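You operate a simulated robot arm through the tools that you are given. There is no shell and no other tool. Be economical: measure what you need, move in short steps, check, and stop when the job is done.

You run a simulated robot arm. Do the job below in one go: nothing can be reset, and whatever is moved stays where it is left.

JOB
Brush ink glaze over the oblong slab with the wide brush.
Fine: lift the tub's lid off and put it back after; stand the brush in the orange crock.

The check looks at the end state, three seconds after you hand in, the way a careful person would. Anything else that was tipped, shoved, dropped, spilled or broken makes it a failure. A push-on lid holds only when it is set on centred and level and pressed home; a screw cap is set on level and turned clockwise until tight.

ROBOT AND FRAMES
A 7-joint arm with a two-finger parallel gripper, fixed in place. Base frame: the origin is at the foot of the arm, x ahead of it, y to its left, z up; the work surface is at about z = 0.88. Lengths are in m, angles in degrees, forces in N, time in s.
With the tool pointing down near the work surface it reaches from about 0.24 to 0.68 m from the base axis. Its first joint turns from -66.0 to 66.0 degrees. Payload 2.4 kg.
Tool frame: the origin (TCP) lies between the finger pads and is the grasp point; the fingertips stand 0.03 m ahead of it; z points along the fingers, y is the line along which they close. The gripper opens to 0.094 m. The fingers are 0.028 m wide and 0.01 m thick; the gripper's body (0.05 by 0.096 m) begins 0.055 m behind the TCP.
Orientation is that of the tool frame in the base frame, as [roll, pitch, yaw] about the fixed x, y, z axes, in that order (R = Rz(yaw) Ry(pitch) Rx(roll)). With the fingers straight down and closing along the base's y, the tool's x points along the base's -x, its y along +y and its z along -z.

CONTROLS
- The arm moves only by the tool apply_moves. Its arguments are lists of equal length, an entry for each row: "slide": the shift along the base's x, y, z in m, a list of three; "angular": the turn, a rotation vector about the base's x, y, z in rad, a list of three; "hand": the finger opening in m, from 0 to 0.094. In form: {"slide": [[dx, dy, dz], ...], "angular": [[wx, wy, wz], ...], "hand": [hand, ...]}. A call has 1 to 8 rows; each row is the pose to reach, as a shift and turn from the pose commanded when the call began. Each row takes 0.2 s and may step no farther than 0.05 m and 8.6 degrees from the row before; otherwise, or with a gripper value out of range, the whole call is refused. A pose out of reach is approached as far as the arm can. The call stops where the force on the tool passes 40 N (or 10 N more than at its start, if that is more) or the arm is blocked; 0.2 s more then pass. The fingers move at their own pace (about 0.153 m/s each) and stop on an object; they squeeze with about 37 N. The grip force told is the motor's: it shows also when the fingers shut on nothing. Time passes only in rows, and 0.2 s behind the last, so rows that repeat a pose let the fingers close. The reply holds the time, the measured pose of the TCP, the force on the tool along the base axes, the opening and the grip force, in the units named above and with some noise.
- Cameras (640 x 400 px; columns grow to the right, rows downward): "scene" is fixed at [0.0263, 0.4645, 1.4411]; the picture's right is [-0.83, -0.55, 0.00], its down [-0.28, 0.42, -0.86] and it looks along [0.48, -0.72, -0.51] (base axes); focal length 309 px, centre (320, 200). "wrist" rides on the gripper at [-0.037, 0, -0.058] in the tool frame; the picture's right is [0.00, -1.00, 0.00], its down [0.97, 0.00, -0.24] and it looks along [0.24, 0.00, 0.97] (tool axes); focal length 218 px, centre (320, 200).
- capture(camera): a new picture of that camera. It takes no simulated time.
- point_at(camera, pixels): for up to 12 pixels [column, row] of the newest picture of that camera ("zoom" is the newest enlarged one), the place [x, y, z] in the base frame of the surface seen there, good to about 0.002 m, but the place of the scene camera against the robot may be out by one fixed shift of up to 0.012 m in any direction. It takes no simulated time.
- enlarge(camera, box): a new picture of the part [left, top, right, bottom] of that camera's present view, enlarged. It takes no simulated time.
- finish_job(): hands the job in; it is judged then, once.

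Go step by step. Measure first, check grasps and placings, and put right what went wrong. The budget is 80 turns and 34 pictures, counting those below and the enlarged ones. Unless the task says otherwise, let go and move clear before handing in, and close with one line.

The tools are called after ">>>" by a JSON object that holds its "op" and its "data". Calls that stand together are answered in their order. apply_moves: Moves the arm, as the interface text tells. Its arguments: {"type":"object","properties":{"slide":{"type":"array","items":{"type":"array","items":{"type":"number"}}},"angular":{"type":"array","items":{"type":"array","items":{"type":"number"}}},"hand":{"type":"array","items":{"type":"number"}}},"required":["slide","angular","hand"]} The other tools are called the same way: capture (camera) takes a picture; point_at (camera, pixels) gives the place of the surface under pixels of a picture; enlarge (camera, box) takes an enlarged picture of a part of a camera's view; finish_job () hands the job in.

At the start:

```text
time: 0.0
tool_pos: [0.4016, 0.0255, 1.303]
ee_rot: [-180.0, 0.0, 180.0]
contact_force: [0.2, 0.3, 0.0]
gripper_width: 0.0939
finger_force: 0.0
```

scene: 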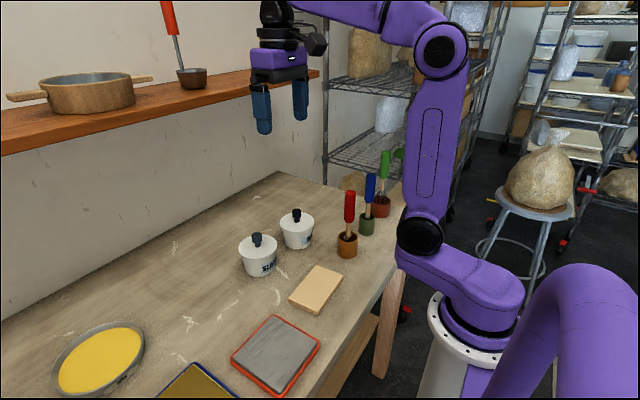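
wrist: 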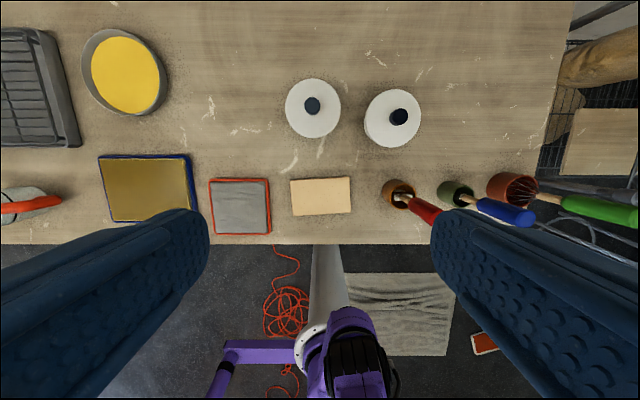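

The scene shows two lidded tubs near (258,255) and (297,230), and three crocks with tools at (347,240), (367,220) and (382,205). I'll enlarge to read the labels and find the wide brush.

>>> {"op": "enlarge", "data": {"camera": "scene", "box": [220, 140, 420, 320]}}

>>> {"op": "enlarge", "data": {"camera": "wrist", "box": [270, 60, 640, 260]}}

>>> {"op": "point_at", "data": {"camera": "wrist", "pixels": [[312, 106], [313, 135], [398, 117], [393, 142], [293, 181], [349, 178], [350, 211], [294, 215], [398, 187], [425, 208], [455, 192], [240, 205]]}}

```text
2.22 times, centred on (320, 230) of scene
```

zoom: 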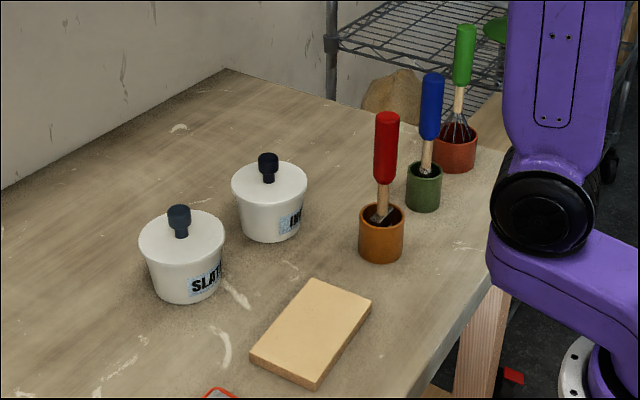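

```text
1.73 times, centred on (455, 160) of wrist
```

zoom: 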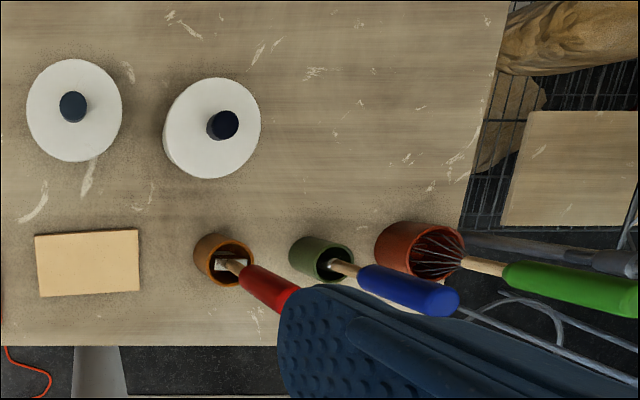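

```text
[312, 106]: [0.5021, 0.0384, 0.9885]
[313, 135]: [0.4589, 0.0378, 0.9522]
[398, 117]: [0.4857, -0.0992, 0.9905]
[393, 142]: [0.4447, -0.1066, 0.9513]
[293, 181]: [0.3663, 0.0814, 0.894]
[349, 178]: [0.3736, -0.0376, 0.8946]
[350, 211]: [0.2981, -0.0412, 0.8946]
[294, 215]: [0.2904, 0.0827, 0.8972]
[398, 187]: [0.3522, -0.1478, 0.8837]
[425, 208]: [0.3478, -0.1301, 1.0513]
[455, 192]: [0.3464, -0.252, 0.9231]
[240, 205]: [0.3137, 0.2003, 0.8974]
```

The ink tub is the one at about (0.486,-0.10), judging by the "INK" label, and slate is the other. The brushes and the slabs need a closer look.

>>> {"op": "enlarge", "data": {"camera": "scene", "box": [320, 160, 410, 265]}}

>>> {"op": "enlarge", "data": {"camera": "wrist", "box": [0, 80, 280, 255]}}

>>> {"op": "apply_moves", "data": {"slide": [[0, -0.04, -0.02], [0, -0.08, -0.04], [0, -0.12, -0.06], [0, -0.14, -0.06]], "angular": [[0, 0, 0], [0, 0, 0], [0, 0, 0], [0, 0, 0]], "hand": [0.094, 0.094, 0.094, 0.094]}}

>>> {"op": "capture", "data": {"camera": "wrist"}}

```text
3.81 times, centred on (365, 212) of scene
```

zoom: 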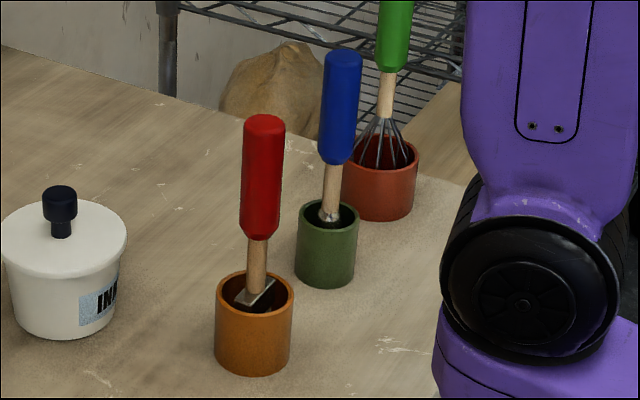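

```text
2.29 times, centred on (140, 168) of wrist
```

zoom: 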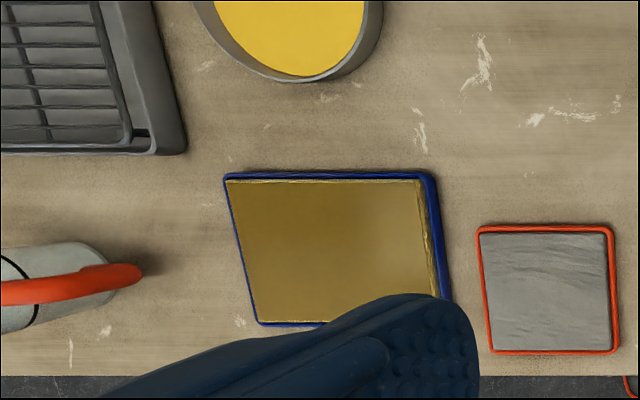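

```text
time: 1.0
tool_pos: [0.401, -0.1147, 1.2434]
ee_rot: [180.0, -0.1, 180.0]
contact_force: [0.2, 0.0, -0.5]
gripper_width: 0.094
finger_force: 0.2
```

```text
27 pictures are left
```

wrist: 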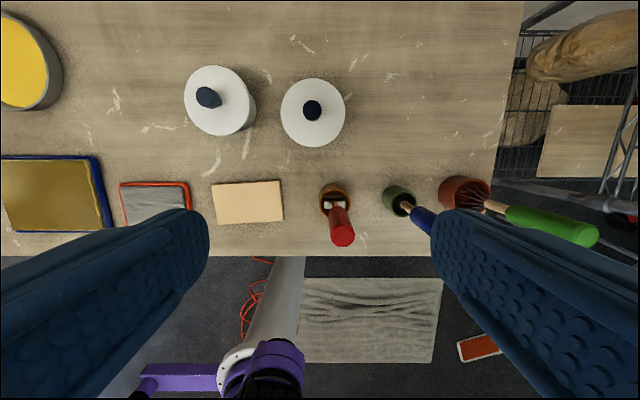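

The red brush has a flat, wide ferrule and already stands in the orange crock, and the oblong slab is the bare beige one. I'll enlarge the brush and the ink lid to get accurate positions.

>>> {"op": "enlarge", "data": {"camera": "wrist", "box": [250, 70, 410, 260]}}

>>> {"op": "point_at", "data": {"camera": "wrist", "pixels": [[342, 240], [335, 213], [348, 213], [342, 229], [312, 109], [312, 102], [312, 117], [305, 110], [320, 110], [290, 125], [340, 125], [335, 186]]}}

>>> {"op": "point_at", "data": {"camera": "scene", "pixels": [[297, 212], [297, 225], [350, 193], [349, 215], [347, 256], [348, 228], [311, 268], [291, 296], [343, 277], [317, 285]]}}

```text
2.11 times, centred on (330, 165) of wrist
```

zoom: 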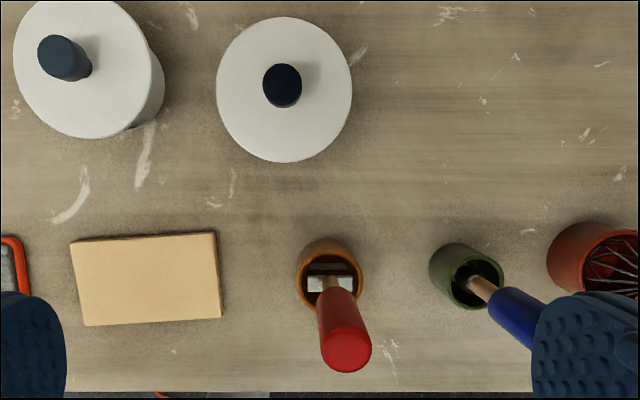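

```text
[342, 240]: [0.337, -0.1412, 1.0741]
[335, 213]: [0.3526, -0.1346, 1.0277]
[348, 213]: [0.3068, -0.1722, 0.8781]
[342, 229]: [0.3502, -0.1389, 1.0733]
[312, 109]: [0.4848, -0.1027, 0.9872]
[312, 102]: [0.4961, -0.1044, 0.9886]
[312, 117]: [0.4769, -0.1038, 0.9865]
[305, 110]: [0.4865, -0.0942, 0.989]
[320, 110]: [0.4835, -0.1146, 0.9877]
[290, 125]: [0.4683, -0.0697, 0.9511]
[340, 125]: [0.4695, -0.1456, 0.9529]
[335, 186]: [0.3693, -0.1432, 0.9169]
```

```text
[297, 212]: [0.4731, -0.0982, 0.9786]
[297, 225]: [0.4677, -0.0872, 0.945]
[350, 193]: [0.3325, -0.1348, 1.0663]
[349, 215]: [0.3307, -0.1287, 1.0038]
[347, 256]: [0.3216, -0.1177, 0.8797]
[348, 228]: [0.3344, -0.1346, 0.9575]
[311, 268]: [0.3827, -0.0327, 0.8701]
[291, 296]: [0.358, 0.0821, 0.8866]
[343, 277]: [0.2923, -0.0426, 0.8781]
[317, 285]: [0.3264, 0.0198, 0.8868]
```

The knob is centred at about (0.486,-0.104) with its top at 0.988, and the lid top is at 0.952. The brush handle is at about (0.343,-0.140) with its top at 1.074. I'll move above the knob first.

>>> {"op": "apply_moves", "data": {"slide": [[0.03, 0.003, -0.03], [0.06, 0.007, -0.06], [0.085, 0.011, -0.1], [0.085, 0.011, -0.14], [0.085, 0.011, -0.18], [0.085, 0.011, -0.18]], "angular": [[0, 0, 0], [0, 0, 0], [0, 0, 0], [0, 0, 0], [0, 0, 0], [0, 0, 0]], "hand": [0.07, 0.07, 0.07, 0.07, 0.07, 0.07]}}

>>> {"op": "capture", "data": {"camera": "wrist"}}

```text
time: 2.4
tool_pos: [0.4833, -0.1073, 1.0656]
ee_rot: [-179.9, 0.0, 180.0]
contact_force: [-0.6, 1.3, -0.3]
gripper_width: 0.0701
finger_force: 0.0
```

```text
25 pictures are left
```

wrist: 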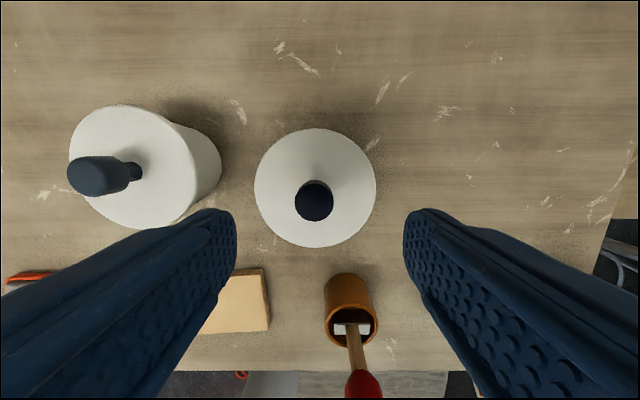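

>>> {"op": "point_at", "data": {"camera": "wrist", "pixels": [[314, 204], [297, 204], [332, 204], [314, 187], [314, 218], [256, 188], [376, 188], [315, 130], [315, 245], [350, 285]]}}

```text
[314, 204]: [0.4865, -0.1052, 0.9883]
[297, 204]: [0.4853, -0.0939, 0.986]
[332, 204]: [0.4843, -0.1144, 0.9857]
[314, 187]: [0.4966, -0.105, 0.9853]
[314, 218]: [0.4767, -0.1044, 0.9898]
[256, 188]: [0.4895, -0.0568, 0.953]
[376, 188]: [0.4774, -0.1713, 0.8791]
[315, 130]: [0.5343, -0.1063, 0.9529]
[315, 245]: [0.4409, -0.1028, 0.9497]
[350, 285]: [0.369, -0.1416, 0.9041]
```

The knob centre measures (0.4865,-0.1045). I'm descending with a small correction and then closing.

>>> {"op": "apply_moves", "data": {"slide": [[0.002, 0.002, -0.03], [0.002, 0.002, -0.06], [0.002, 0.002, -0.078], [0.002, 0.002, -0.078], [0.002, 0.002, -0.078], [0.002, 0.002, -0.078], [0.002, 0.002, -0.078]], "angular": [[0, 0, 0], [0, 0, 0], [0, 0, 0], [0, 0, 0], [0, 0, 0], [0, 0, 0], [0, 0, 0]], "hand": [0.07, 0.07, 0.07, 0.07, 0.0, 0.0, 0.0]}}

```text
time: 4.0
tool_pos: [0.4903, -0.103, 0.9853]
ee_rot: [-180.0, -0.1, 180.0]
contact_force: [-0.4, -0.2, 0.6]
gripper_width: 0.0251
finger_force: 36.9
```

The knob is gripped at 0.025 with 37 N. I'm lifting gently.

>>> {"op": "apply_moves", "data": {"slide": [[0, 0, 0.01], [0, 0, 0.025], [0, 0, 0.045]], "angular": [[0, 0, 0], [0, 0, 0], [0, 0, 0]], "hand": [0, 0, 0]}}

>>> {"op": "capture", "data": {"camera": "scene"}}

```text
time: 4.8
tool_pos: [0.4879, -0.1025, 1.03]
ee_rot: [-180.0, -0.1, -179.9]
contact_force: [0.3, -0.5, -1.2]
gripper_width: 0.0247
finger_force: 37.3
```

```text
24 pictures are left
```

scene: 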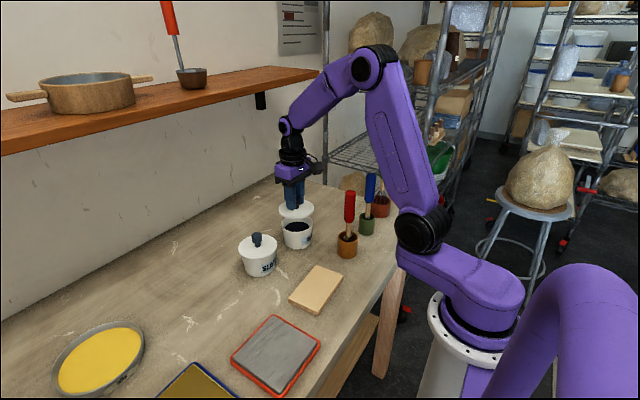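

The lid is off: the tub at (297,234) shows dark glaze. I'm carrying the lid to clear table at about (0.50,-0.24) and lowering it.

>>> {"op": "apply_moves", "data": {"slide": [[0, 0, 0.04], [0.005, -0.045, 0.04], [0.01, -0.09, 0.04], [0.02, -0.135, 0.03], [0.02, -0.135, -0.01], [0.02, -0.135, -0.05], [0.02, -0.135, -0.075], [0.02, -0.135, -0.082]], "angular": [[0, 0, 0], [0, 0, 0], [0, 0, 0], [0, 0, 0], [0, 0, 0], [0, 0, 0], [0, 0, 0], [0, 0, 0]], "hand": [0, 0, 0, 0, 0, 0, 0, 0]}}

>>> {"op": "capture", "data": {"camera": "scene"}}

```text
time: 6.6
tool_pos: [0.509, -0.2359, 0.9441]
ee_rot: [-180.0, 0.0, -180.0]
contact_force: [0.1, -0.3, -0.5]
gripper_width: 0.0247
finger_force: 37.1
```

```text
23 pictures are left
```

scene: 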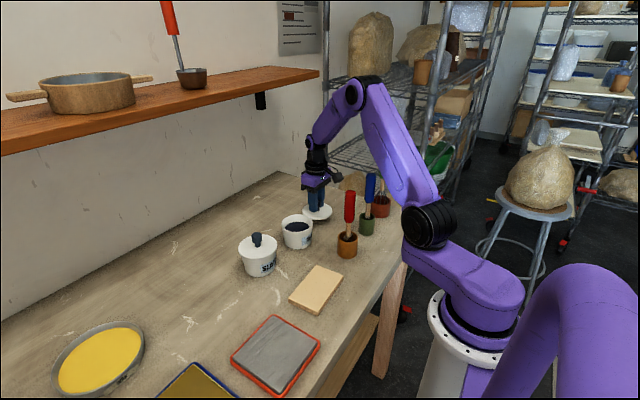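

The lid is still clear of the table, with no contact force. I'll lower it in small steps.

>>> {"op": "apply_moves", "data": {"slide": [[0, 0, -0.003], [0, 0, -0.006], [0, 0, -0.009]], "angular": [[0, 0, 0], [0, 0, 0], [0, 0, 0]], "hand": [0, 0, 0]}}

>>> {"op": "enlarge", "data": {"camera": "scene", "box": [275, 165, 365, 265]}}

```text
time: 7.4
tool_pos: [0.5095, -0.2351, 0.9384]
ee_rot: [180.0, -0.1, -180.0]
contact_force: [0.0, -0.6, -1.2]
gripper_width: 0.0248
finger_force: 37.2
```

```text
4.00 times, centred on (320, 215) of scene
```

zoom: 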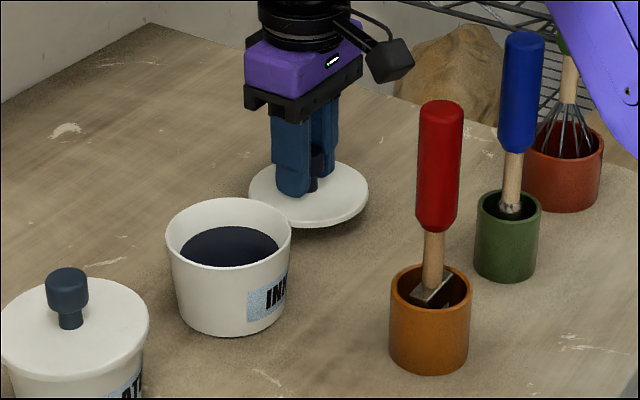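

The lid is still a little above the table, so I'll keep lowering it.

>>> {"op": "apply_moves", "data": {"slide": [[0, 0, -0.003], [0, 0, -0.006], [0, 0, -0.009], [0, 0, -0.012]], "angular": [[0, 0, 0], [0, 0, 0], [0, 0, 0], [0, 0, 0]], "hand": [0, 0, 0, 0]}}

```text
time: 8.4
tool_pos: [0.5082, -0.2348, 0.9277]
ee_rot: [-180.0, 0.1, 180.0]
contact_force: [0.5, 0.1, -0.4]
gripper_width: 0.0245
finger_force: 37.4
```

>>> {"op": "apply_moves", "data": {"slide": [[0, 0, -0.003], [0, 0, -0.005], [0, 0, -0.007]], "angular": [[0, 0, 0], [0, 0, 0], [0, 0, 0]], "hand": [0, 0, 0]}}

>>> {"op": "enlarge", "data": {"camera": "scene", "box": [275, 165, 365, 265]}}

```text
time: 9.2
tool_pos: [0.5091, -0.2348, 0.9214]
ee_rot: [-179.9, 0.3, 179.9]
contact_force: [-9.1, 6.5, 38.5]
gripper_width: 0.0248
finger_force: 36.6
```

```text
4.00 times, centred on (320, 215) of scene
```

zoom: 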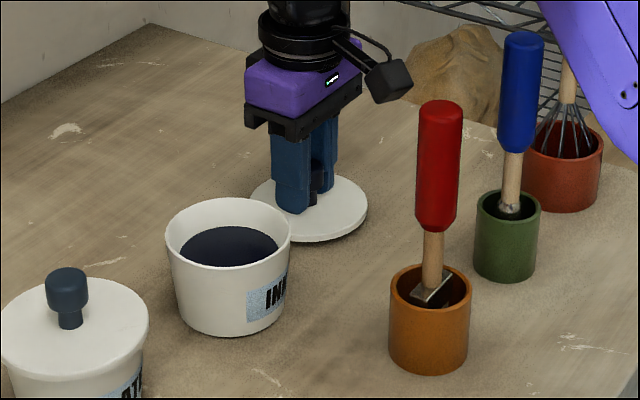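

The lid is on the table with 38 N of contact. I'll ease off a little, release, and rise.

>>> {"op": "apply_moves", "data": {"slide": [[0, 0, 0.0015], [0, 0, 0.0015], [0, 0, 0.0015], [0, 0, 0.0015], [0, 0, 0.03], [0, 0, 0.08], [0, 0, 0.13]], "angular": [[0, 0, 0], [0, 0, 0], [0, 0, 0], [0, 0, 0], [0, 0, 0], [0, 0, 0], [0, 0, 0]], "hand": [0, 0.06, 0.06, 0.06, 0.06, 0.06, 0.06]}}

```text
time: 10.8
tool_pos: [0.5084, -0.2351, 1.0512]
ee_rot: [179.8, -0.2, 180.0]
contact_force: [-0.2, 0.1, 0.3]
gripper_width: 0.0602
finger_force: 0.1
```

Next I'll go up and over to the red brush, staying above every handle.

>>> {"op": "apply_moves", "data": {"slide": [[0, 0, 0.05], [0, 0.03, 0.09], [-0.03, 0.06, 0.1], [-0.07, 0.085, 0.1], [-0.11, 0.095, 0.1], [-0.15, 0.095, 0.1], [-0.165, 0.095, 0.1], [-0.165, 0.095, 0.1]], "angular": [[0, 0, 0], [0, 0, 0], [0, 0, 0], [0, 0, 0], [0, 0, 0], [0, 0, 0], [0, 0, 0], [0, 0, 0]], "hand": [0.06, 0.06, 0.06, 0.06, 0.06, 0.06, 0.06, 0.06]}}

>>> {"op": "capture", "data": {"camera": "wrist"}}

>>> {"op": "enlarge", "data": {"camera": "scene", "box": [265, 135, 405, 265]}}

```text
time: 12.6
tool_pos: [0.3433, -0.1406, 1.15]
ee_rot: [180.0, 0.0, 180.0]
contact_force: [-0.3, 1.0, 0.2]
gripper_width: 0.06
finger_force: 0.0
```

```text
20 pictures are left
```

wrist: 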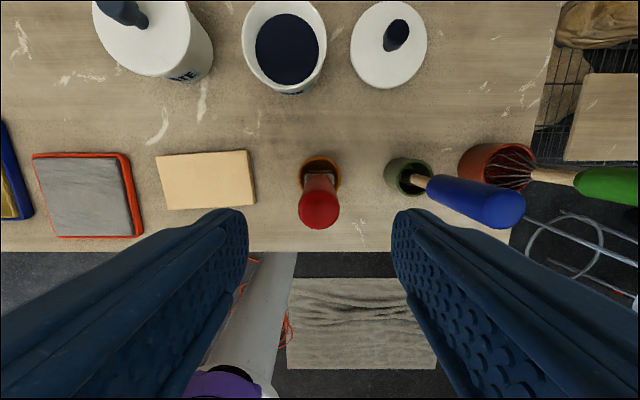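

```text
3.08 times, centred on (335, 200) of scene
```

zoom: 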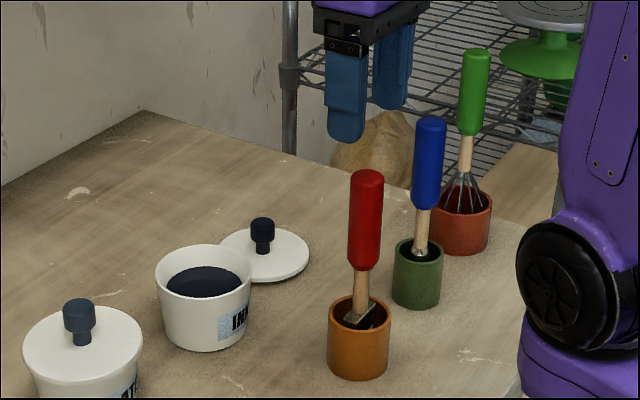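

>>> {"op": "point_at", "data": {"camera": "wrist", "pixels": [[319, 210], [319, 192], [319, 227], [302, 212], [337, 212], [319, 182], [490, 208], [284, 50], [320, 158], [247, 48], [324, 50], [284, 8]]}}

>>> {"op": "point_at", "data": {"camera": "zoom", "pixels": [[367, 180], [366, 262], [360, 285], [358, 318], [358, 375], [203, 280], [203, 348], [203, 250]]}}

```text
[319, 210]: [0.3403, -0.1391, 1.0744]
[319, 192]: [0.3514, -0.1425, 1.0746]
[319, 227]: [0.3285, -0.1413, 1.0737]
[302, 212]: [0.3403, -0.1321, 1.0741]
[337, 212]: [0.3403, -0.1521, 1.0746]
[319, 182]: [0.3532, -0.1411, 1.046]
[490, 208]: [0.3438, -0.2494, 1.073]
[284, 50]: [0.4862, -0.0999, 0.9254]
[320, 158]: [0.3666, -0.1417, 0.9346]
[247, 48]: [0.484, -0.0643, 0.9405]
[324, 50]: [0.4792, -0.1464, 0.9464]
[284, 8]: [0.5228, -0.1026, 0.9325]
```

```text
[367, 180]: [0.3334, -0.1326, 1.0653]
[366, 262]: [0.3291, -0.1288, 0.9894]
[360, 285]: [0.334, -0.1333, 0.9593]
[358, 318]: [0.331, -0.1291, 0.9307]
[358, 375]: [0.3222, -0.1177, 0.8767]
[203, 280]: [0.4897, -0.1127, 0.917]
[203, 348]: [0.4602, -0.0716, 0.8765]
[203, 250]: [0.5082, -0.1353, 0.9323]
```

The handle centre is (0.3405,-0.1415) with its top at 1.0745 and its bottom near 0.997. I'm descending to z 1.038 and gripping.

>>> {"op": "apply_moves", "data": {"slide": [[-0.002, -0.001, -0.04], [-0.002, -0.001, -0.08], [-0.002, -0.001, -0.112], [-0.002, -0.001, -0.112], [-0.002, -0.001, -0.112], [-0.002, -0.001, -0.112], [-0.002, -0.001, -0.112]], "angular": [[0, 0, 0], [0, 0, 0], [0, 0, 0], [0, 0, 0], [0, 0, 0], [0, 0, 0], [0, 0, 0]], "hand": [0.06, 0.06, 0.06, 0.06, 0, 0, 0]}}

```text
time: 14.2
tool_pos: [0.3425, -0.1415, 1.0371]
ee_rot: [-180.0, 0.0, 180.0]
contact_force: [-0.2, 0.1, -0.6]
gripper_width: 0.0271
finger_force: 36.9
```

The handle is gripped at 0.027. I'm lifting it straight out and then checking.

>>> {"op": "apply_moves", "data": {"slide": [[0, 0, 0.02], [0, 0, 0.05], [0, 0, 0.09], [0, 0, 0.13], [0.03, 0.01, 0.13], [0.06, 0.02, 0.13], [0.06, 0.02, 0.13]], "angular": [[0, 0, 0], [0, 0, 0], [0, 0, 0], [0, 0, 0], [0, 0, 0], [0, 0, 0], [0, 0, 0]], "hand": [0, 0, 0, 0, 0, 0, 0]}}

>>> {"op": "enlarge", "data": {"camera": "scene", "box": [245, 115, 405, 265]}}

>>> {"op": "capture", "data": {"camera": "wrist"}}

```text
time: 15.8
tool_pos: [0.4036, -0.1212, 1.1662]
ee_rot: [-179.9, 0.1, -180.0]
contact_force: [0.6, -0.3, -0.8]
gripper_width: 0.0268
finger_force: 37.0
```

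```text
2.67 times, centred on (325, 190) of scene
```

zoom: 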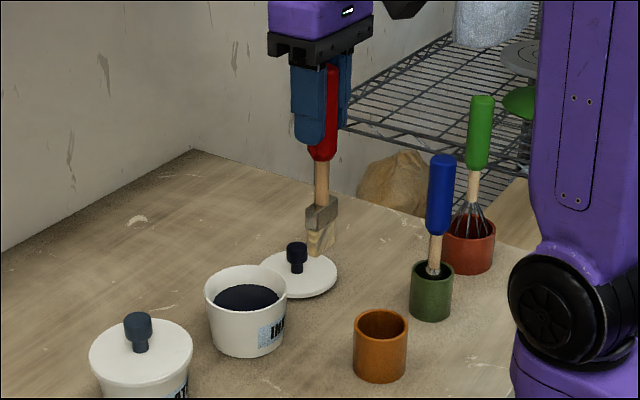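

```text
17 pictures are left
```

wrist: 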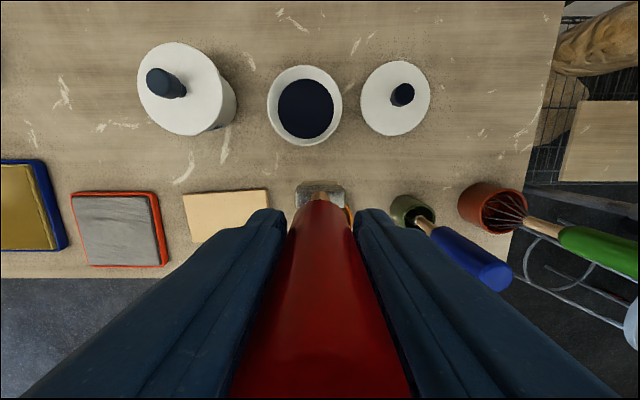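

The brush is held upright with its bristles just below the ferrule. I'm measuring the tip height and the tub rim.

>>> {"op": "point_at", "data": {"camera": "zoom", "pixels": [[310, 253], [318, 253], [328, 250], [309, 228], [320, 205], [333, 200], [325, 160], [246, 300], [380, 360], [246, 273]]}}

>>> {"op": "point_at", "data": {"camera": "wrist", "pixels": [[305, 107], [268, 107], [342, 107], [305, 68], [304, 143], [297, 190], [344, 190], [300, 184], [186, 197], [267, 192], [269, 235], [195, 242]]}}

```text
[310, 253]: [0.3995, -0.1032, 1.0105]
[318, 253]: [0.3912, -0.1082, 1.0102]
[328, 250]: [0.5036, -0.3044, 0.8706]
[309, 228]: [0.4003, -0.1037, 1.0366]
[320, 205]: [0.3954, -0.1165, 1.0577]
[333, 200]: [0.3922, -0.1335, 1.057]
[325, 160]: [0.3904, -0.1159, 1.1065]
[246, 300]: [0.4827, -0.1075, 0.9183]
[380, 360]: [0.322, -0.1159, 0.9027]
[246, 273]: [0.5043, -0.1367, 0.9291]
```

```text
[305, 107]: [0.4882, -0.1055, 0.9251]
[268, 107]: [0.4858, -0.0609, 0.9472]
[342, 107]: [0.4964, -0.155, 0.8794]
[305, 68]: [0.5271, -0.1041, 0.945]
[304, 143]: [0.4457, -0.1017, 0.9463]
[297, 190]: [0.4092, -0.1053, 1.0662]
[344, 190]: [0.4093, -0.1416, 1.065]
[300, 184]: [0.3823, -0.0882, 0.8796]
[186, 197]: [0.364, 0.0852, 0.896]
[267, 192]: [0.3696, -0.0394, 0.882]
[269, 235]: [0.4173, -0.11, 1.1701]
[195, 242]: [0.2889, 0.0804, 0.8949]
```

The brush tip is about 0.149 below the TCP, and the ferrule is about 0.036 wide along y. The glaze surface is at 0.925, centred at (0.487,-0.1035). I'll move over the tub and dip to about 15 mm deep.

>>> {"op": "apply_moves", "data": {"slide": [[0.042, 0.009, 0], [0.0845, 0.0185, 0], [0.0845, 0.0185, 0], [0.0845, 0.0185, -0.04], [0.0845, 0.0185, -0.075], [0.0845, 0.0185, -0.095], [0.0845, 0.0185, -0.107], [0.0845, 0.0185, -0.107]], "angular": [[0, 0, 0], [0, 0, 0], [0, 0, 0], [0, 0, 0], [0, 0, 0], [0, 0, 0], [0, 0, 0], [0, 0, 0]], "hand": [0, 0, 0, 0, 0, 0, 0, 0]}}

>>> {"op": "enlarge", "data": {"camera": "scene", "box": [245, 115, 405, 265]}}

```text
time: 17.6
tool_pos: [0.4901, -0.1054, 1.0626]
ee_rot: [-180.0, 0.5, 180.0]
contact_force: [1.4, 0.1, 33.7]
gripper_width: 0.027
finger_force: 36.9
```

```text
2.67 times, centred on (325, 190) of scene
```

zoom: 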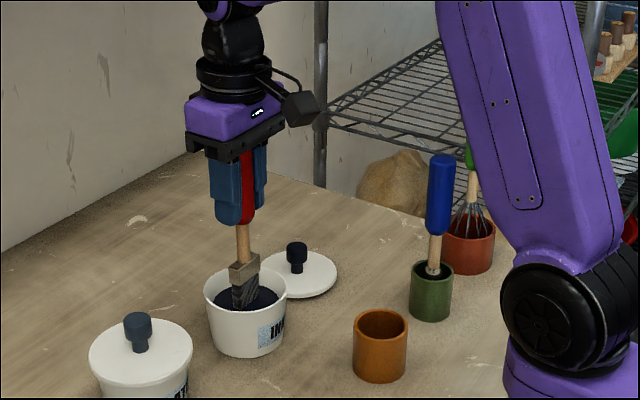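

The bristles are in the glaze and have turned dark, and the brush tip is on a firm base (34 N). I'm raising it slowly, letting it drip over the tub, and checking.

>>> {"op": "apply_moves", "data": {"slide": [[0, 0, 0.004], [0, 0, 0.03], [0, 0, 0.04], [0, 0, 0.04], [0, 0, 0.06], [0, 0, 0.06], [0, 0, 0.06], [0, 0, 0.06]], "angular": [[0, 0, 0], [0, 0, 0], [0, 0, 0], [0, 0, 0], [0, 0, 0], [0, 0, 0], [0, 0, 0], [0, 0, 0]], "hand": [0, 0, 0, 0, 0, 0, 0, 0]}}

>>> {"op": "enlarge", "data": {"camera": "scene", "box": [245, 115, 405, 265]}}

```text
time: 19.4
tool_pos: [0.4877, -0.1023, 1.1211]
ee_rot: [-180.0, 0.0, -180.0]
contact_force: [-0.1, -0.6, -0.7]
gripper_width: 0.0269
finger_force: 37.8
```

```text
2.67 times, centred on (325, 190) of scene
```

zoom: 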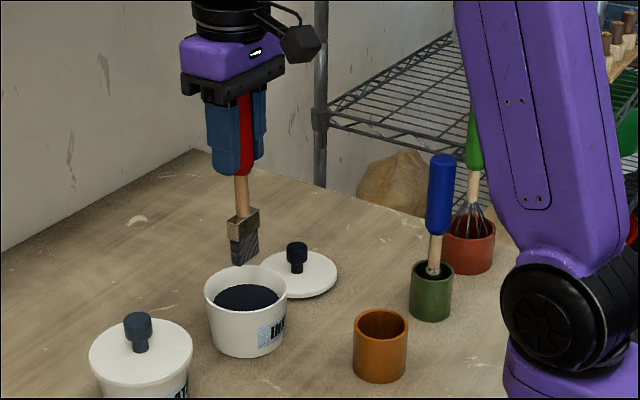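

The bristles are fully dark, so the brush is loaded. I'm re-measuring the tip height in case the brush slipped in the grip.

>>> {"op": "point_at", "data": {"camera": "zoom", "pixels": [[235, 264], [243, 262], [252, 259], [232, 262], [243, 225], [240, 190]]}}

```text
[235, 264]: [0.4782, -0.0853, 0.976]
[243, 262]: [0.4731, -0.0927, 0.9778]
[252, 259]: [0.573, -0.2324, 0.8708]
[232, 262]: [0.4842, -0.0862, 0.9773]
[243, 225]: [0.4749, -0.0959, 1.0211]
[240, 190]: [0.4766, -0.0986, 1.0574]
```

The tip is now about 0.136 below the TCP, because the brush slid about 12 mm up in the grip while dipping. The slab top is z≈0.8955, spanning x 0.29–0.373 and y -0.04–0.083. I'll move over the slab with the tip about 20 mm above it.

>>> {"op": "apply_moves", "data": {"slide": [[-0.04, 0.01, 0.01], [-0.08, 0.035, 0.01], [-0.12, 0.07, 0.0], [-0.15, 0.1, -0.02], [-0.156, 0.122, -0.05], [-0.156, 0.122, -0.07], [-0.156, 0.122, -0.07]], "angular": [[0, 0, 0], [0, 0, 0], [0, 0, 0], [0, 0, 0], [0, 0, 0], [0, 0, 0], [0, 0, 0]], "hand": [0, 0, 0, 0, 0, 0, 0]}}

>>> {"op": "enlarge", "data": {"camera": "scene", "box": [255, 215, 375, 325]}}

```text
refused: row 3 steps farther than a row can; nothing moved
```

```text
3.64 times, centred on (315, 270) of scene
```

zoom: 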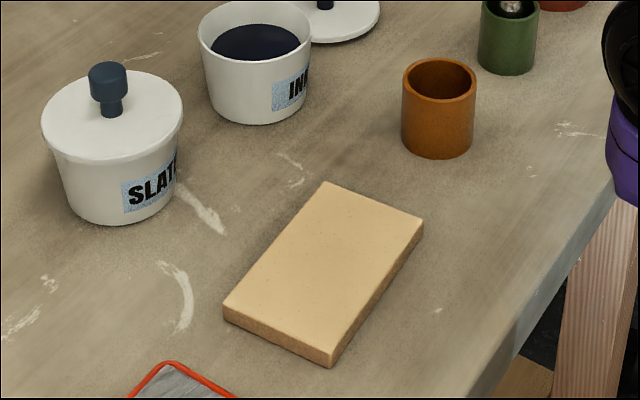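

The move was refused because one step was too long, and nothing moved. I'll use shorter steps and take the slab corners from this picture.

>>> {"op": "point_at", "data": {"camera": "zoom", "pixels": [[324, 184], [421, 222], [330, 353], [226, 306], [322, 265]]}}

>>> {"op": "apply_moves", "data": {"slide": [[-0.035, 0.01, 0.01], [-0.07, 0.035, 0.01], [-0.1, 0.065, 0.005], [-0.13, 0.09, -0.01], [-0.15, 0.115, -0.03], [-0.156, 0.122, -0.06], [-0.156, 0.122, -0.07], [-0.156, 0.122, -0.07]], "angular": [[0, 0, 0], [0, 0, 0], [0, 0, 0], [0, 0, 0], [0, 0, 0], [0, 0, 0], [0, 0, 0], [0, 0, 0]], "hand": [0, 0, 0, 0, 0, 0, 0, 0]}}

>>> {"op": "enlarge", "data": {"camera": "scene", "box": [255, 215, 375, 325]}}

```text
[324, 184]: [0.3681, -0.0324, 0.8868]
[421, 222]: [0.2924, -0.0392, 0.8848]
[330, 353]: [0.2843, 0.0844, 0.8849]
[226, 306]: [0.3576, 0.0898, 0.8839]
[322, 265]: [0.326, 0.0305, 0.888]
```

```text
time: 21.2
tool_pos: [0.3284, 0.0175, 1.0511]
ee_rot: [-179.9, 0.1, 179.9]
contact_force: [-0.2, -0.6, -0.4]
gripper_width: 0.027
finger_force: 36.9
```

```text
3.64 times, centred on (315, 270) of scene
```

zoom: 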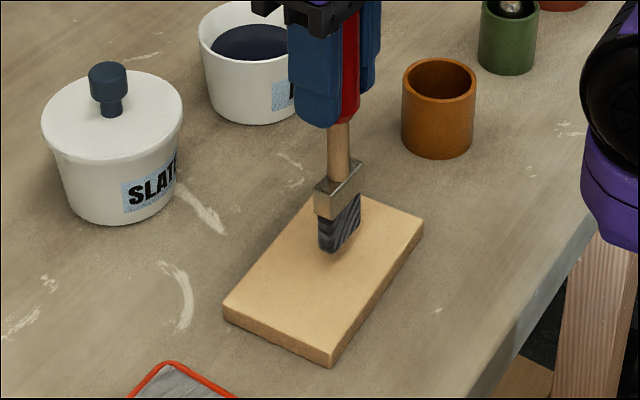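

The brush is over the slab with its tip about 18 mm above the surface. I'll move to the far +y lane and step down to a light contact.

>>> {"op": "apply_moves", "data": {"slide": [[0.018, 0.024, 0], [0.033, 0.046, 0], [0.033, 0.046, -0.01], [0.033, 0.046, -0.015], [0.033, 0.046, -0.017]], "angular": [[0, 0, 0], [0, 0, 0], [0, 0, 0], [0, 0, 0], [0, 0, 0]], "hand": [0, 0, 0, 0, 0]}}

>>> {"op": "enlarge", "data": {"camera": "scene", "box": [255, 215, 375, 325]}}

```text
time: 22.4
tool_pos: [0.3646, 0.0645, 1.0338]
ee_rot: [-180.0, 0.1, -180.0]
contact_force: [-5.6, -0.6, 27.3]
gripper_width: 0.0268
finger_force: 37.3
```

```text
3.64 times, centred on (315, 270) of scene
```

zoom: 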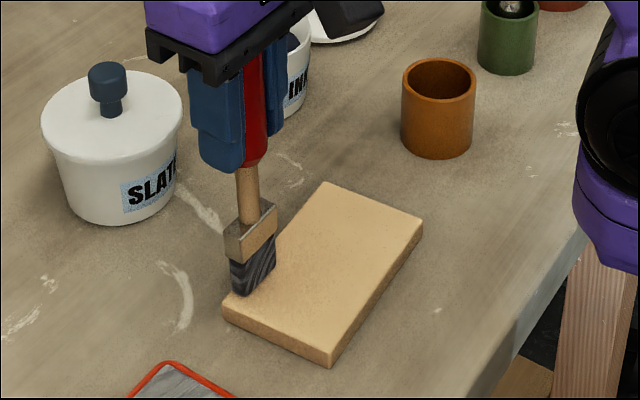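

Contact is already at 27 N, so I'll ease up 1.2 mm and draw the first stroke toward -x.

>>> {"op": "apply_moves", "data": {"slide": [[0, 0, 0.0012], [-0.012, 0, 0.0012], [-0.025, 0, 0.0012], [-0.038, 0, 0.0012], [-0.052, 0, 0.0012], [-0.066, 0, 0.0012]], "angular": [[0, 0, 0], [0, 0, 0], [0, 0, 0], [0, 0, 0], [0, 0, 0], [0, 0, 0]], "hand": [0, 0, 0, 0, 0, 0]}}

>>> {"op": "enlarge", "data": {"camera": "scene", "box": [255, 215, 375, 325]}}

```text
time: 23.8
tool_pos: [0.2979, 0.0632, 1.0347]
ee_rot: [179.9, 0.0, 179.6]
contact_force: [0.3, 0.0, -0.5]
gripper_width: 0.027
finger_force: 37.1
```

```text
3.64 times, centred on (315, 270) of scene
```

zoom: 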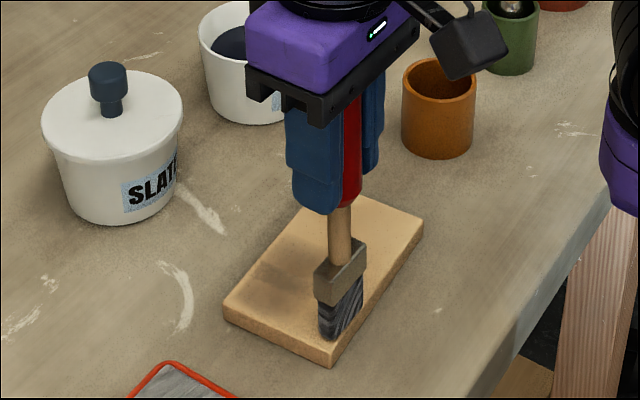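

There's no drag and only a faint shade at (290,280), so contact was probably lost. I'll go down 1 mm and stroke back part way to read the force.

>>> {"op": "apply_moves", "data": {"slide": [[0, 0, -0.001], [0.014, 0, -0.001], [0.028, 0, -0.001]], "angular": [[0, 0, 0], [0, 0, 0], [0, 0, 0]], "hand": [0, 0, 0]}}

>>> {"op": "enlarge", "data": {"camera": "scene", "box": [255, 215, 375, 325]}}

```text
time: 24.6
tool_pos: [0.3251, 0.0651, 1.0352]
ee_rot: [180.0, 0.0, -180.0]
contact_force: [-0.2, 0.4, 0.4]
gripper_width: 0.0268
finger_force: 37.0
```

```text
3.64 times, centred on (315, 270) of scene
```

zoom: 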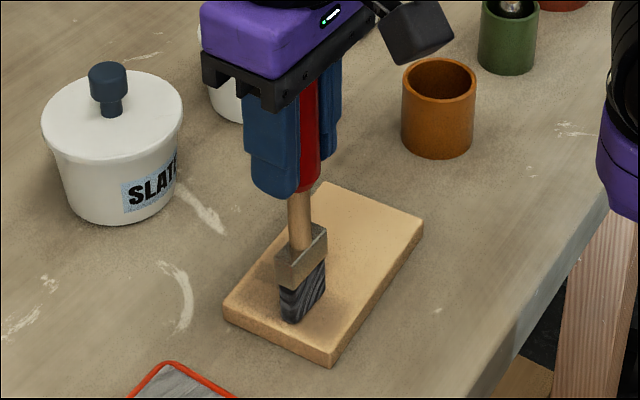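

There's still no contact, so I'll step down 1 mm at a time, without a picture, until force appears.

>>> {"op": "apply_moves", "data": {"slide": [[0, 0, -0.001], [0, 0, -0.001]], "angular": [[0, 0, 0], [0, 0, 0]], "hand": [0, 0]}}

```text
time: 25.2
tool_pos: [0.3251, 0.065, 1.0338]
ee_rot: [-180.0, 0.1, -180.0]
contact_force: [-1.7, 0.5, 16.1]
gripper_width: 0.0269
finger_force: 36.6
```

Contact is 16 N here. I'll ease up 0.4 mm and stroke back to the +x edge and then to the -x edge.

>>> {"op": "apply_moves", "data": {"slide": [[0.01, 0, 0.0003], [0.022, 0, 0.0003], [0.032, 0, 0.0003], [0.039, 0, 0.0003]], "angular": [[0, 0, 0], [0, 0, 0], [0, 0, 0], [0, 0, 0]], "hand": [0, 0, 0, 0]}}

>>> {"op": "enlarge", "data": {"camera": "scene", "box": [255, 215, 375, 325]}}

```text
time: 26.2
tool_pos: [0.364, 0.0646, 1.0327]
ee_rot: [-179.9, 0.0, -179.9]
contact_force: [0.5, -0.5, -0.4]
gripper_width: 0.0269
finger_force: 37.3
```

```text
3.64 times, centred on (315, 270) of scene
```

zoom: 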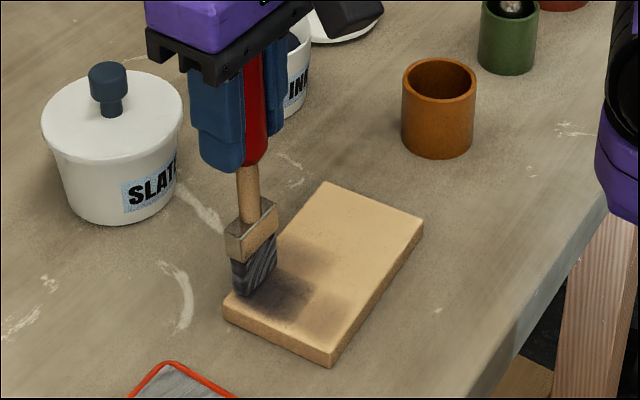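

Ink is going on where there was contact (dark patch at (285,295)). I'll press about 1 mm lower and stroke the full lane toward -x.

>>> {"op": "apply_moves", "data": {"slide": [[0, 0, -0.001], [-0.012, 0, -0.001], [-0.024, 0, -0.0012], [-0.036, 0, -0.0014], [-0.048, 0, -0.0016], [-0.058, 0, -0.0018], [-0.067, 0, -0.002]], "angular": [[0, 0, 0], [0, 0, 0], [0, 0, 0], [0, 0, 0], [0, 0, 0], [0, 0, 0], [0, 0, 0]], "hand": [0, 0, 0, 0, 0, 0, 0]}}

```text
time: 27.8
tool_pos: [0.2991, 0.0655, 1.0307]
ee_rot: [179.9, 0.2, 179.9]
contact_force: [6.3, 1.6, 18.5]
gripper_width: 0.0267
finger_force: 36.6
```

Now there's 18 N with mild drag. I'll slide to lane 2 (y≈0.036) and stroke toward +x at the same height.

>>> {"op": "apply_moves", "data": {"slide": [[0, -0.014, 0], [0, -0.028, 0], [0.012, -0.028, 0], [0.024, -0.028, 0], [0.036, -0.028, 0], [0.048, -0.028, 0], [0.06, -0.028, 0], [0.068, -0.028, 0]], "angular": [[0, 0, 0], [0, 0, 0], [0, 0, 0], [0, 0, 0], [0, 0, 0], [0, 0, 0], [0, 0, 0], [0, 0, 0]], "hand": [0, 0, 0, 0, 0, 0, 0, 0]}}

>>> {"op": "enlarge", "data": {"camera": "scene", "box": [255, 215, 375, 325]}}

```text
time: 29.6
tool_pos: [0.3635, 0.0369, 1.0319]
ee_rot: [-180.0, 0.0, 179.9]
contact_force: [-2.5, -1.0, 7.6]
gripper_width: 0.0269
finger_force: 37.0
```

```text
3.64 times, centred on (315, 270) of scene
```

zoom: 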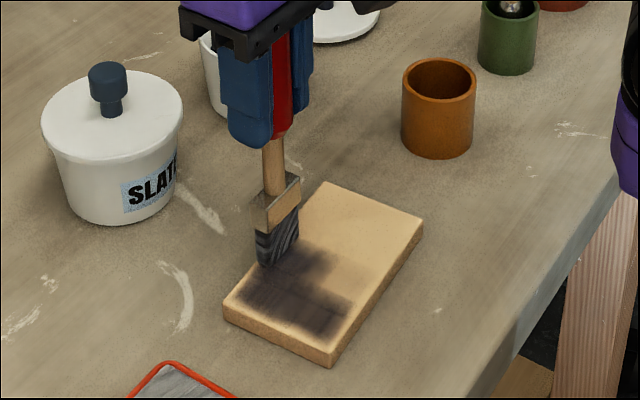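

The slab hasn't moved and the ink is building up in dark patches. I'll stroke lane 2 back slightly lower.

>>> {"op": "apply_moves", "data": {"slide": [[-0.01, 0, -0.0006], [-0.02, 0, -0.0006], [-0.03, 0, -0.0008], [-0.04, 0, -0.001], [-0.05, 0, -0.0012], [-0.06, 0, -0.0012], [-0.068, 0, -0.0012]], "angular": [[0, 0, 0], [0, 0, 0], [0, 0, 0], [0, 0, 0], [0, 0, 0], [0, 0, 0], [0, 0, 0]], "hand": [0, 0, 0, 0, 0, 0, 0]}}

>>> {"op": "apply_moves", "data": {"slide": [[0, -0.014, 0], [0.001, -0.029, 0], [0.012, -0.029, 0], [0.024, -0.029, 0], [0.036, -0.029, 0], [0.048, -0.029, 0], [0.06, -0.029, 0], [0.07, -0.029, 0]], "angular": [[0, 0, 0], [0, 0, 0], [0, 0, 0], [0, 0, 0], [0, 0, 0], [0, 0, 0], [0, 0, 0], [0, 0, 0]], "hand": [0, 0, 0, 0, 0, 0, 0, 0]}}

```text
time: 31.2
tool_pos: [0.2964, 0.0374, 1.0305]
ee_rot: [-180.0, 0.1, 180.0]
contact_force: [4.4, -0.7, 11.6]
gripper_width: 0.027
finger_force: 37.0
```

```text
time: 33.0
tool_pos: [0.3683, 0.0078, 1.0326]
ee_rot: [180.0, 0.0, -180.0]
contact_force: [0.1, -0.2, -0.8]
gripper_width: 0.027
finger_force: 37.4
```

Contact faded toward +x. I'll go back on lane 3 pressing slightly lower, then lane 4.

>>> {"op": "apply_moves", "data": {"slide": [[0, 0, -0.0016], [-0.012, 0, -0.0016], [-0.024, 0, -0.0016], [-0.036, 0, -0.0014], [-0.048, 0, -0.0012], [-0.06, 0, -0.001], [-0.07, 0, -0.001]], "angular": [[0, 0, 0], [0, 0, 0], [0, 0, 0], [0, 0, 0], [0, 0, 0], [0, 0, 0], [0, 0, 0]], "hand": [0, 0, 0, 0, 0, 0, 0]}}

>>> {"op": "apply_moves", "data": {"slide": [[0.001, -0.014, 0], [0.002, -0.03, 0], [0.014, -0.03, -0.0003], [0.026, -0.03, -0.0006], [0.038, -0.03, -0.0009], [0.05, -0.03, -0.0012], [0.062, -0.03, -0.0015], [0.072, -0.03, -0.0018]], "angular": [[0, 0, 0], [0, 0, 0], [0, 0, 0], [0, 0, 0], [0, 0, 0], [0, 0, 0], [0, 0, 0], [0, 0, 0]], "hand": [0, 0, 0, 0, 0, 0, 0, 0]}}

>>> {"op": "enlarge", "data": {"camera": "scene", "box": [255, 215, 375, 325]}}

```text
time: 34.6
tool_pos: [0.2994, 0.0086, 1.0304]
ee_rot: [179.9, 0.3, -179.9]
contact_force: [7.8, 0.9, 24.3]
gripper_width: 0.0268
finger_force: 37.0
```

```text
time: 35.0
tool_pos: [0.2988, -0.0018, 1.0315]
ee_rot: [179.8, 0.1, -180.0]
contact_force: [-2.2, 0.4, 11.8]
gripper_width: 0.027
finger_force: 37.4
stopped in row 2: the force on the tool passed its limit (the readings are from after the stop); the commanded pose is now the measured one
```

```text
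3.64 times, centred on (315, 270) of scene
```

zoom: 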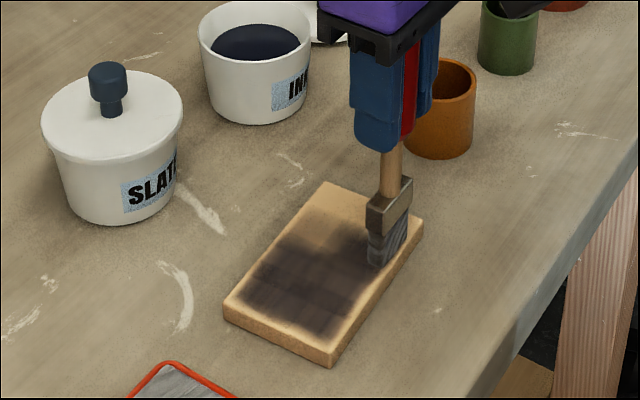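

The coverage is good apart from the -y third and the edges. The call stopped on force, so I'll continue on lane 4.

>>> {"op": "apply_moves", "data": {"slide": [[0.001, -0.01, 0.0004], [0.002, -0.021, 0], [0.014, -0.021, -0.0002], [0.026, -0.021, -0.0005], [0.038, -0.021, -0.0008], [0.05, -0.021, -0.0011], [0.062, -0.021, -0.0014], [0.071, -0.021, -0.0016]], "angular": [[0, 0, 0], [0, 0, 0], [0, 0, 0], [0, 0, 0], [0, 0, 0], [0, 0, 0], [0, 0, 0], [0, 0, 0]], "hand": [0, 0, 0, 0, 0, 0, 0, 0]}}

>>> {"op": "apply_moves", "data": {"slide": [[0, 0, -0.0006], [-0.012, -0.002, -0.0006], [-0.024, -0.002, -0.0006], [-0.036, -0.002, -0.0004], [-0.048, -0.002, -0.0002], [-0.06, -0.002, 0], [-0.07, -0.002, 0]], "angular": [[0, 0, 0], [0, 0, 0], [0, 0, 0], [0, 0, 0], [0, 0, 0], [0, 0, 0], [0, 0, 0]], "hand": [0, 0, 0, 0, 0, 0, 0]}}

```text
time: 36.6
tool_pos: [0.355, -0.022, 1.0301]
ee_rot: [179.8, 0.1, 179.9]
contact_force: [-3.3, -0.8, 17.9]
gripper_width: 0.027
finger_force: 37.0
stopped in row 7: the force on the tool passed its limit (the readings are from after the stop); the commanded pose is now the measured one
```

```text
time: 38.2
tool_pos: [0.282, -0.0247, 1.0288]
ee_rot: [179.8, -0.5, 179.7]
contact_force: [-0.5, -0.3, -1.0]
gripper_width: 0.0273
finger_force: 36.7
```

I slipped slightly past the -x edge (x 0.282), with no contact there. I'll lift and inspect.

>>> {"op": "apply_moves", "data": {"slide": [[0.005, 0, 0.02], [0.02, 0, 0.05], [0.06, -0.02, 0.07], [0.06, -0.06, 0.07]], "angular": [[0, 0, 0], [0, 0, 0], [0, 0, 0], [0, 0, 0]], "hand": [0, 0, 0, 0]}}

>>> {"op": "enlarge", "data": {"camera": "scene", "box": [255, 185, 375, 325]}}

```text
time: 39.2
tool_pos: [0.3481, -0.0813, 1.1009]
ee_rot: [179.7, -0.1, 179.9]
contact_force: [-0.2, -0.1, -0.9]
gripper_width: 0.0267
finger_force: 37.0
```

```text
2.86 times, centred on (315, 255) of scene
```

zoom: 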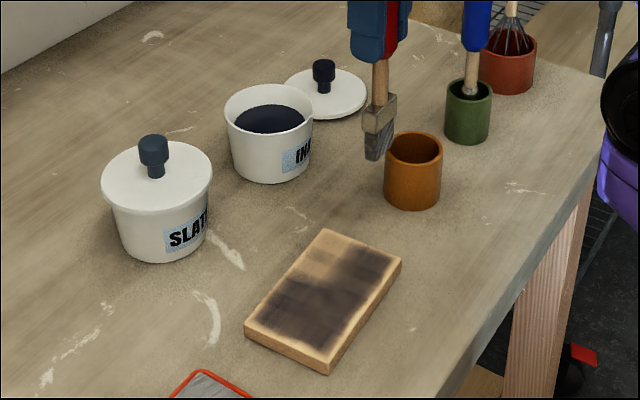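

The remaining light patch is the +x side of lanes 3 and 4 (pixels (320–345, 240–275)), plus thin edges. I'll touch down near (0.364,-0.02) and work that side.

>>> {"op": "apply_moves", "data": {"slide": [[0.01, 0.04, 0], [0.019, 0.064, -0.03], [0.019, 0.064, -0.06], [0.019, 0.064, -0.067], [0.019, 0.064, -0.069]], "angular": [[0, 0, 0], [0, 0, 0], [0, 0, 0], [0, 0, 0], [0, 0, 0]], "hand": [0, 0, 0, 0, 0]}}

```text
time: 40.4
tool_pos: [0.3634, -0.0188, 1.0312]
ee_rot: [179.7, 0.0, 179.9]
contact_force: [-1.6, 1.5, 7.7]
gripper_width: 0.0269
finger_force: 36.7
```

Light contact at 8 N. I'll zigzag along the +x edge and a row 12 mm inside it.

>>> {"op": "apply_moves", "data": {"slide": [[0.003, -0.005, -0.0008], [0.003, 0.004, -0.0008], [0.003, 0.014, -0.0008], [0.003, 0.024, -0.0008], [0.002, 0.034, -0.0008], [-0.01, 0.032, -0.001], [-0.01, 0.02, -0.001], [-0.01, 0.01, -0.001]], "angular": [[0, 0, 0], [0, 0, 0], [0, 0, 0], [0, 0, 0], [0, 0, 0], [0, 0, 0], [0, 0, 0], [0, 0, 0]], "hand": [0, 0, 0, 0, 0, 0, 0, 0]}}

>>> {"op": "apply_moves", "data": {"slide": [[0, -0.008, -0.0002], [0, -0.016, -0.0002], [-0.012, -0.016, -0.0002], [-0.012, -0.006, -0.0002], [-0.012, 0.006, -0.0002], [-0.012, 0.018, -0.0002]], "angular": [[0, 0, 0], [0, 0, 0], [0, 0, 0], [0, 0, 0], [0, 0, 0], [0, 0, 0]], "hand": [0, 0, 0, 0, 0, 0]}}

>>> {"op": "enlarge", "data": {"camera": "scene", "box": [255, 215, 375, 325]}}

```text
time: 42.2
tool_pos: [0.352, -0.0098, 1.0308]
ee_rot: [179.8, -0.1, 179.9]
contact_force: [-0.6, 9.0, 24.4]
gripper_width: 0.0268
finger_force: 36.9
```

```text
time: 43.6
tool_pos: [0.3406, 0.0063, 1.0295]
ee_rot: [179.8, -0.2, 180.0]
contact_force: [0.6, -9.5, 28.0]
gripper_width: 0.027
finger_force: 37.1
```

```text
3.64 times, centred on (315, 270) of scene
```

zoom: 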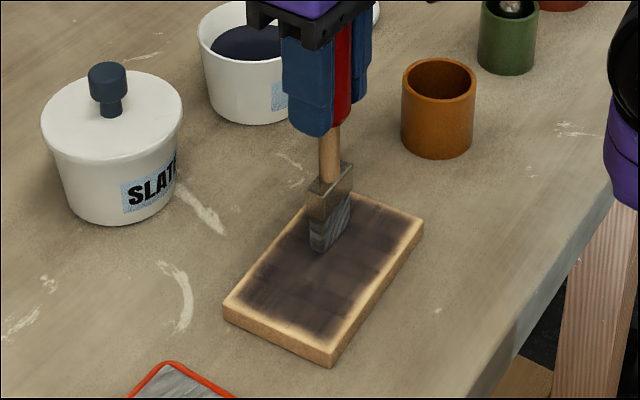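

The whole top face is now dark ink with only a thin soft border, and the slab hasn't moved. I'll lift and carry the brush next to the orange crock, then check its alignment.

>>> {"op": "apply_moves", "data": {"slide": [[0, 0, 0.04], [0, 0, 0.085], [0.001, -0.03, 0.1], [0.002, -0.07, 0.1], [0.002, -0.105, 0.1], [0.002, -0.12, 0.1], [0.002, -0.12, 0.1]], "angular": [[0, 0, 0], [0, 0, 0], [0, 0, 0], [0, 0, 0], [0, 0, 0], [0, 0, 0], [0, 0, 0]], "hand": [0, 0, 0, 0, 0, 0, 0]}}

>>> {"op": "enlarge", "data": {"camera": "scene", "box": [285, 155, 405, 275]}}

```text
time: 45.2
tool_pos: [0.3448, -0.1135, 1.1299]
ee_rot: [179.8, 0.0, 179.9]
contact_force: [0.8, -0.6, 0.0]
gripper_width: 0.0269
finger_force: 36.8
```

```text
3.33 times, centred on (345, 215) of scene
```

zoom: 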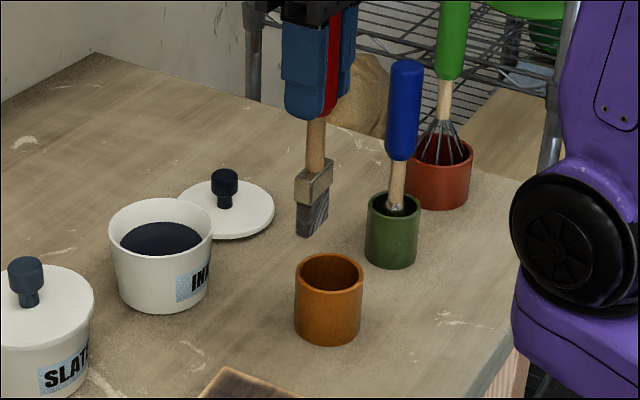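

I'm measuring the bristle corners and the crock rim from this same picture, so the camera's fixed shift cancels out.

>>> {"op": "point_at", "data": {"camera": "zoom", "pixels": [[299, 230], [306, 233], [327, 214], [310, 195], [331, 172], [315, 150], [298, 268], [360, 268], [330, 254], [327, 287], [345, 258], [310, 284]]}}

```text
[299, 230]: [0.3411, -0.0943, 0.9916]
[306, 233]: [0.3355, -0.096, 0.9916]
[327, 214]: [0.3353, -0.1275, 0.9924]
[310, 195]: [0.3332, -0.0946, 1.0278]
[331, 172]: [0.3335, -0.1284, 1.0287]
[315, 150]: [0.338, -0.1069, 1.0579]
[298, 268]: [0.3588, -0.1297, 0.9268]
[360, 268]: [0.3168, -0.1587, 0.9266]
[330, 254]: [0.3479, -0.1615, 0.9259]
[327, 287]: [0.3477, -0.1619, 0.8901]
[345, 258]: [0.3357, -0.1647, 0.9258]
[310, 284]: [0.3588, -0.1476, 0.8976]
```

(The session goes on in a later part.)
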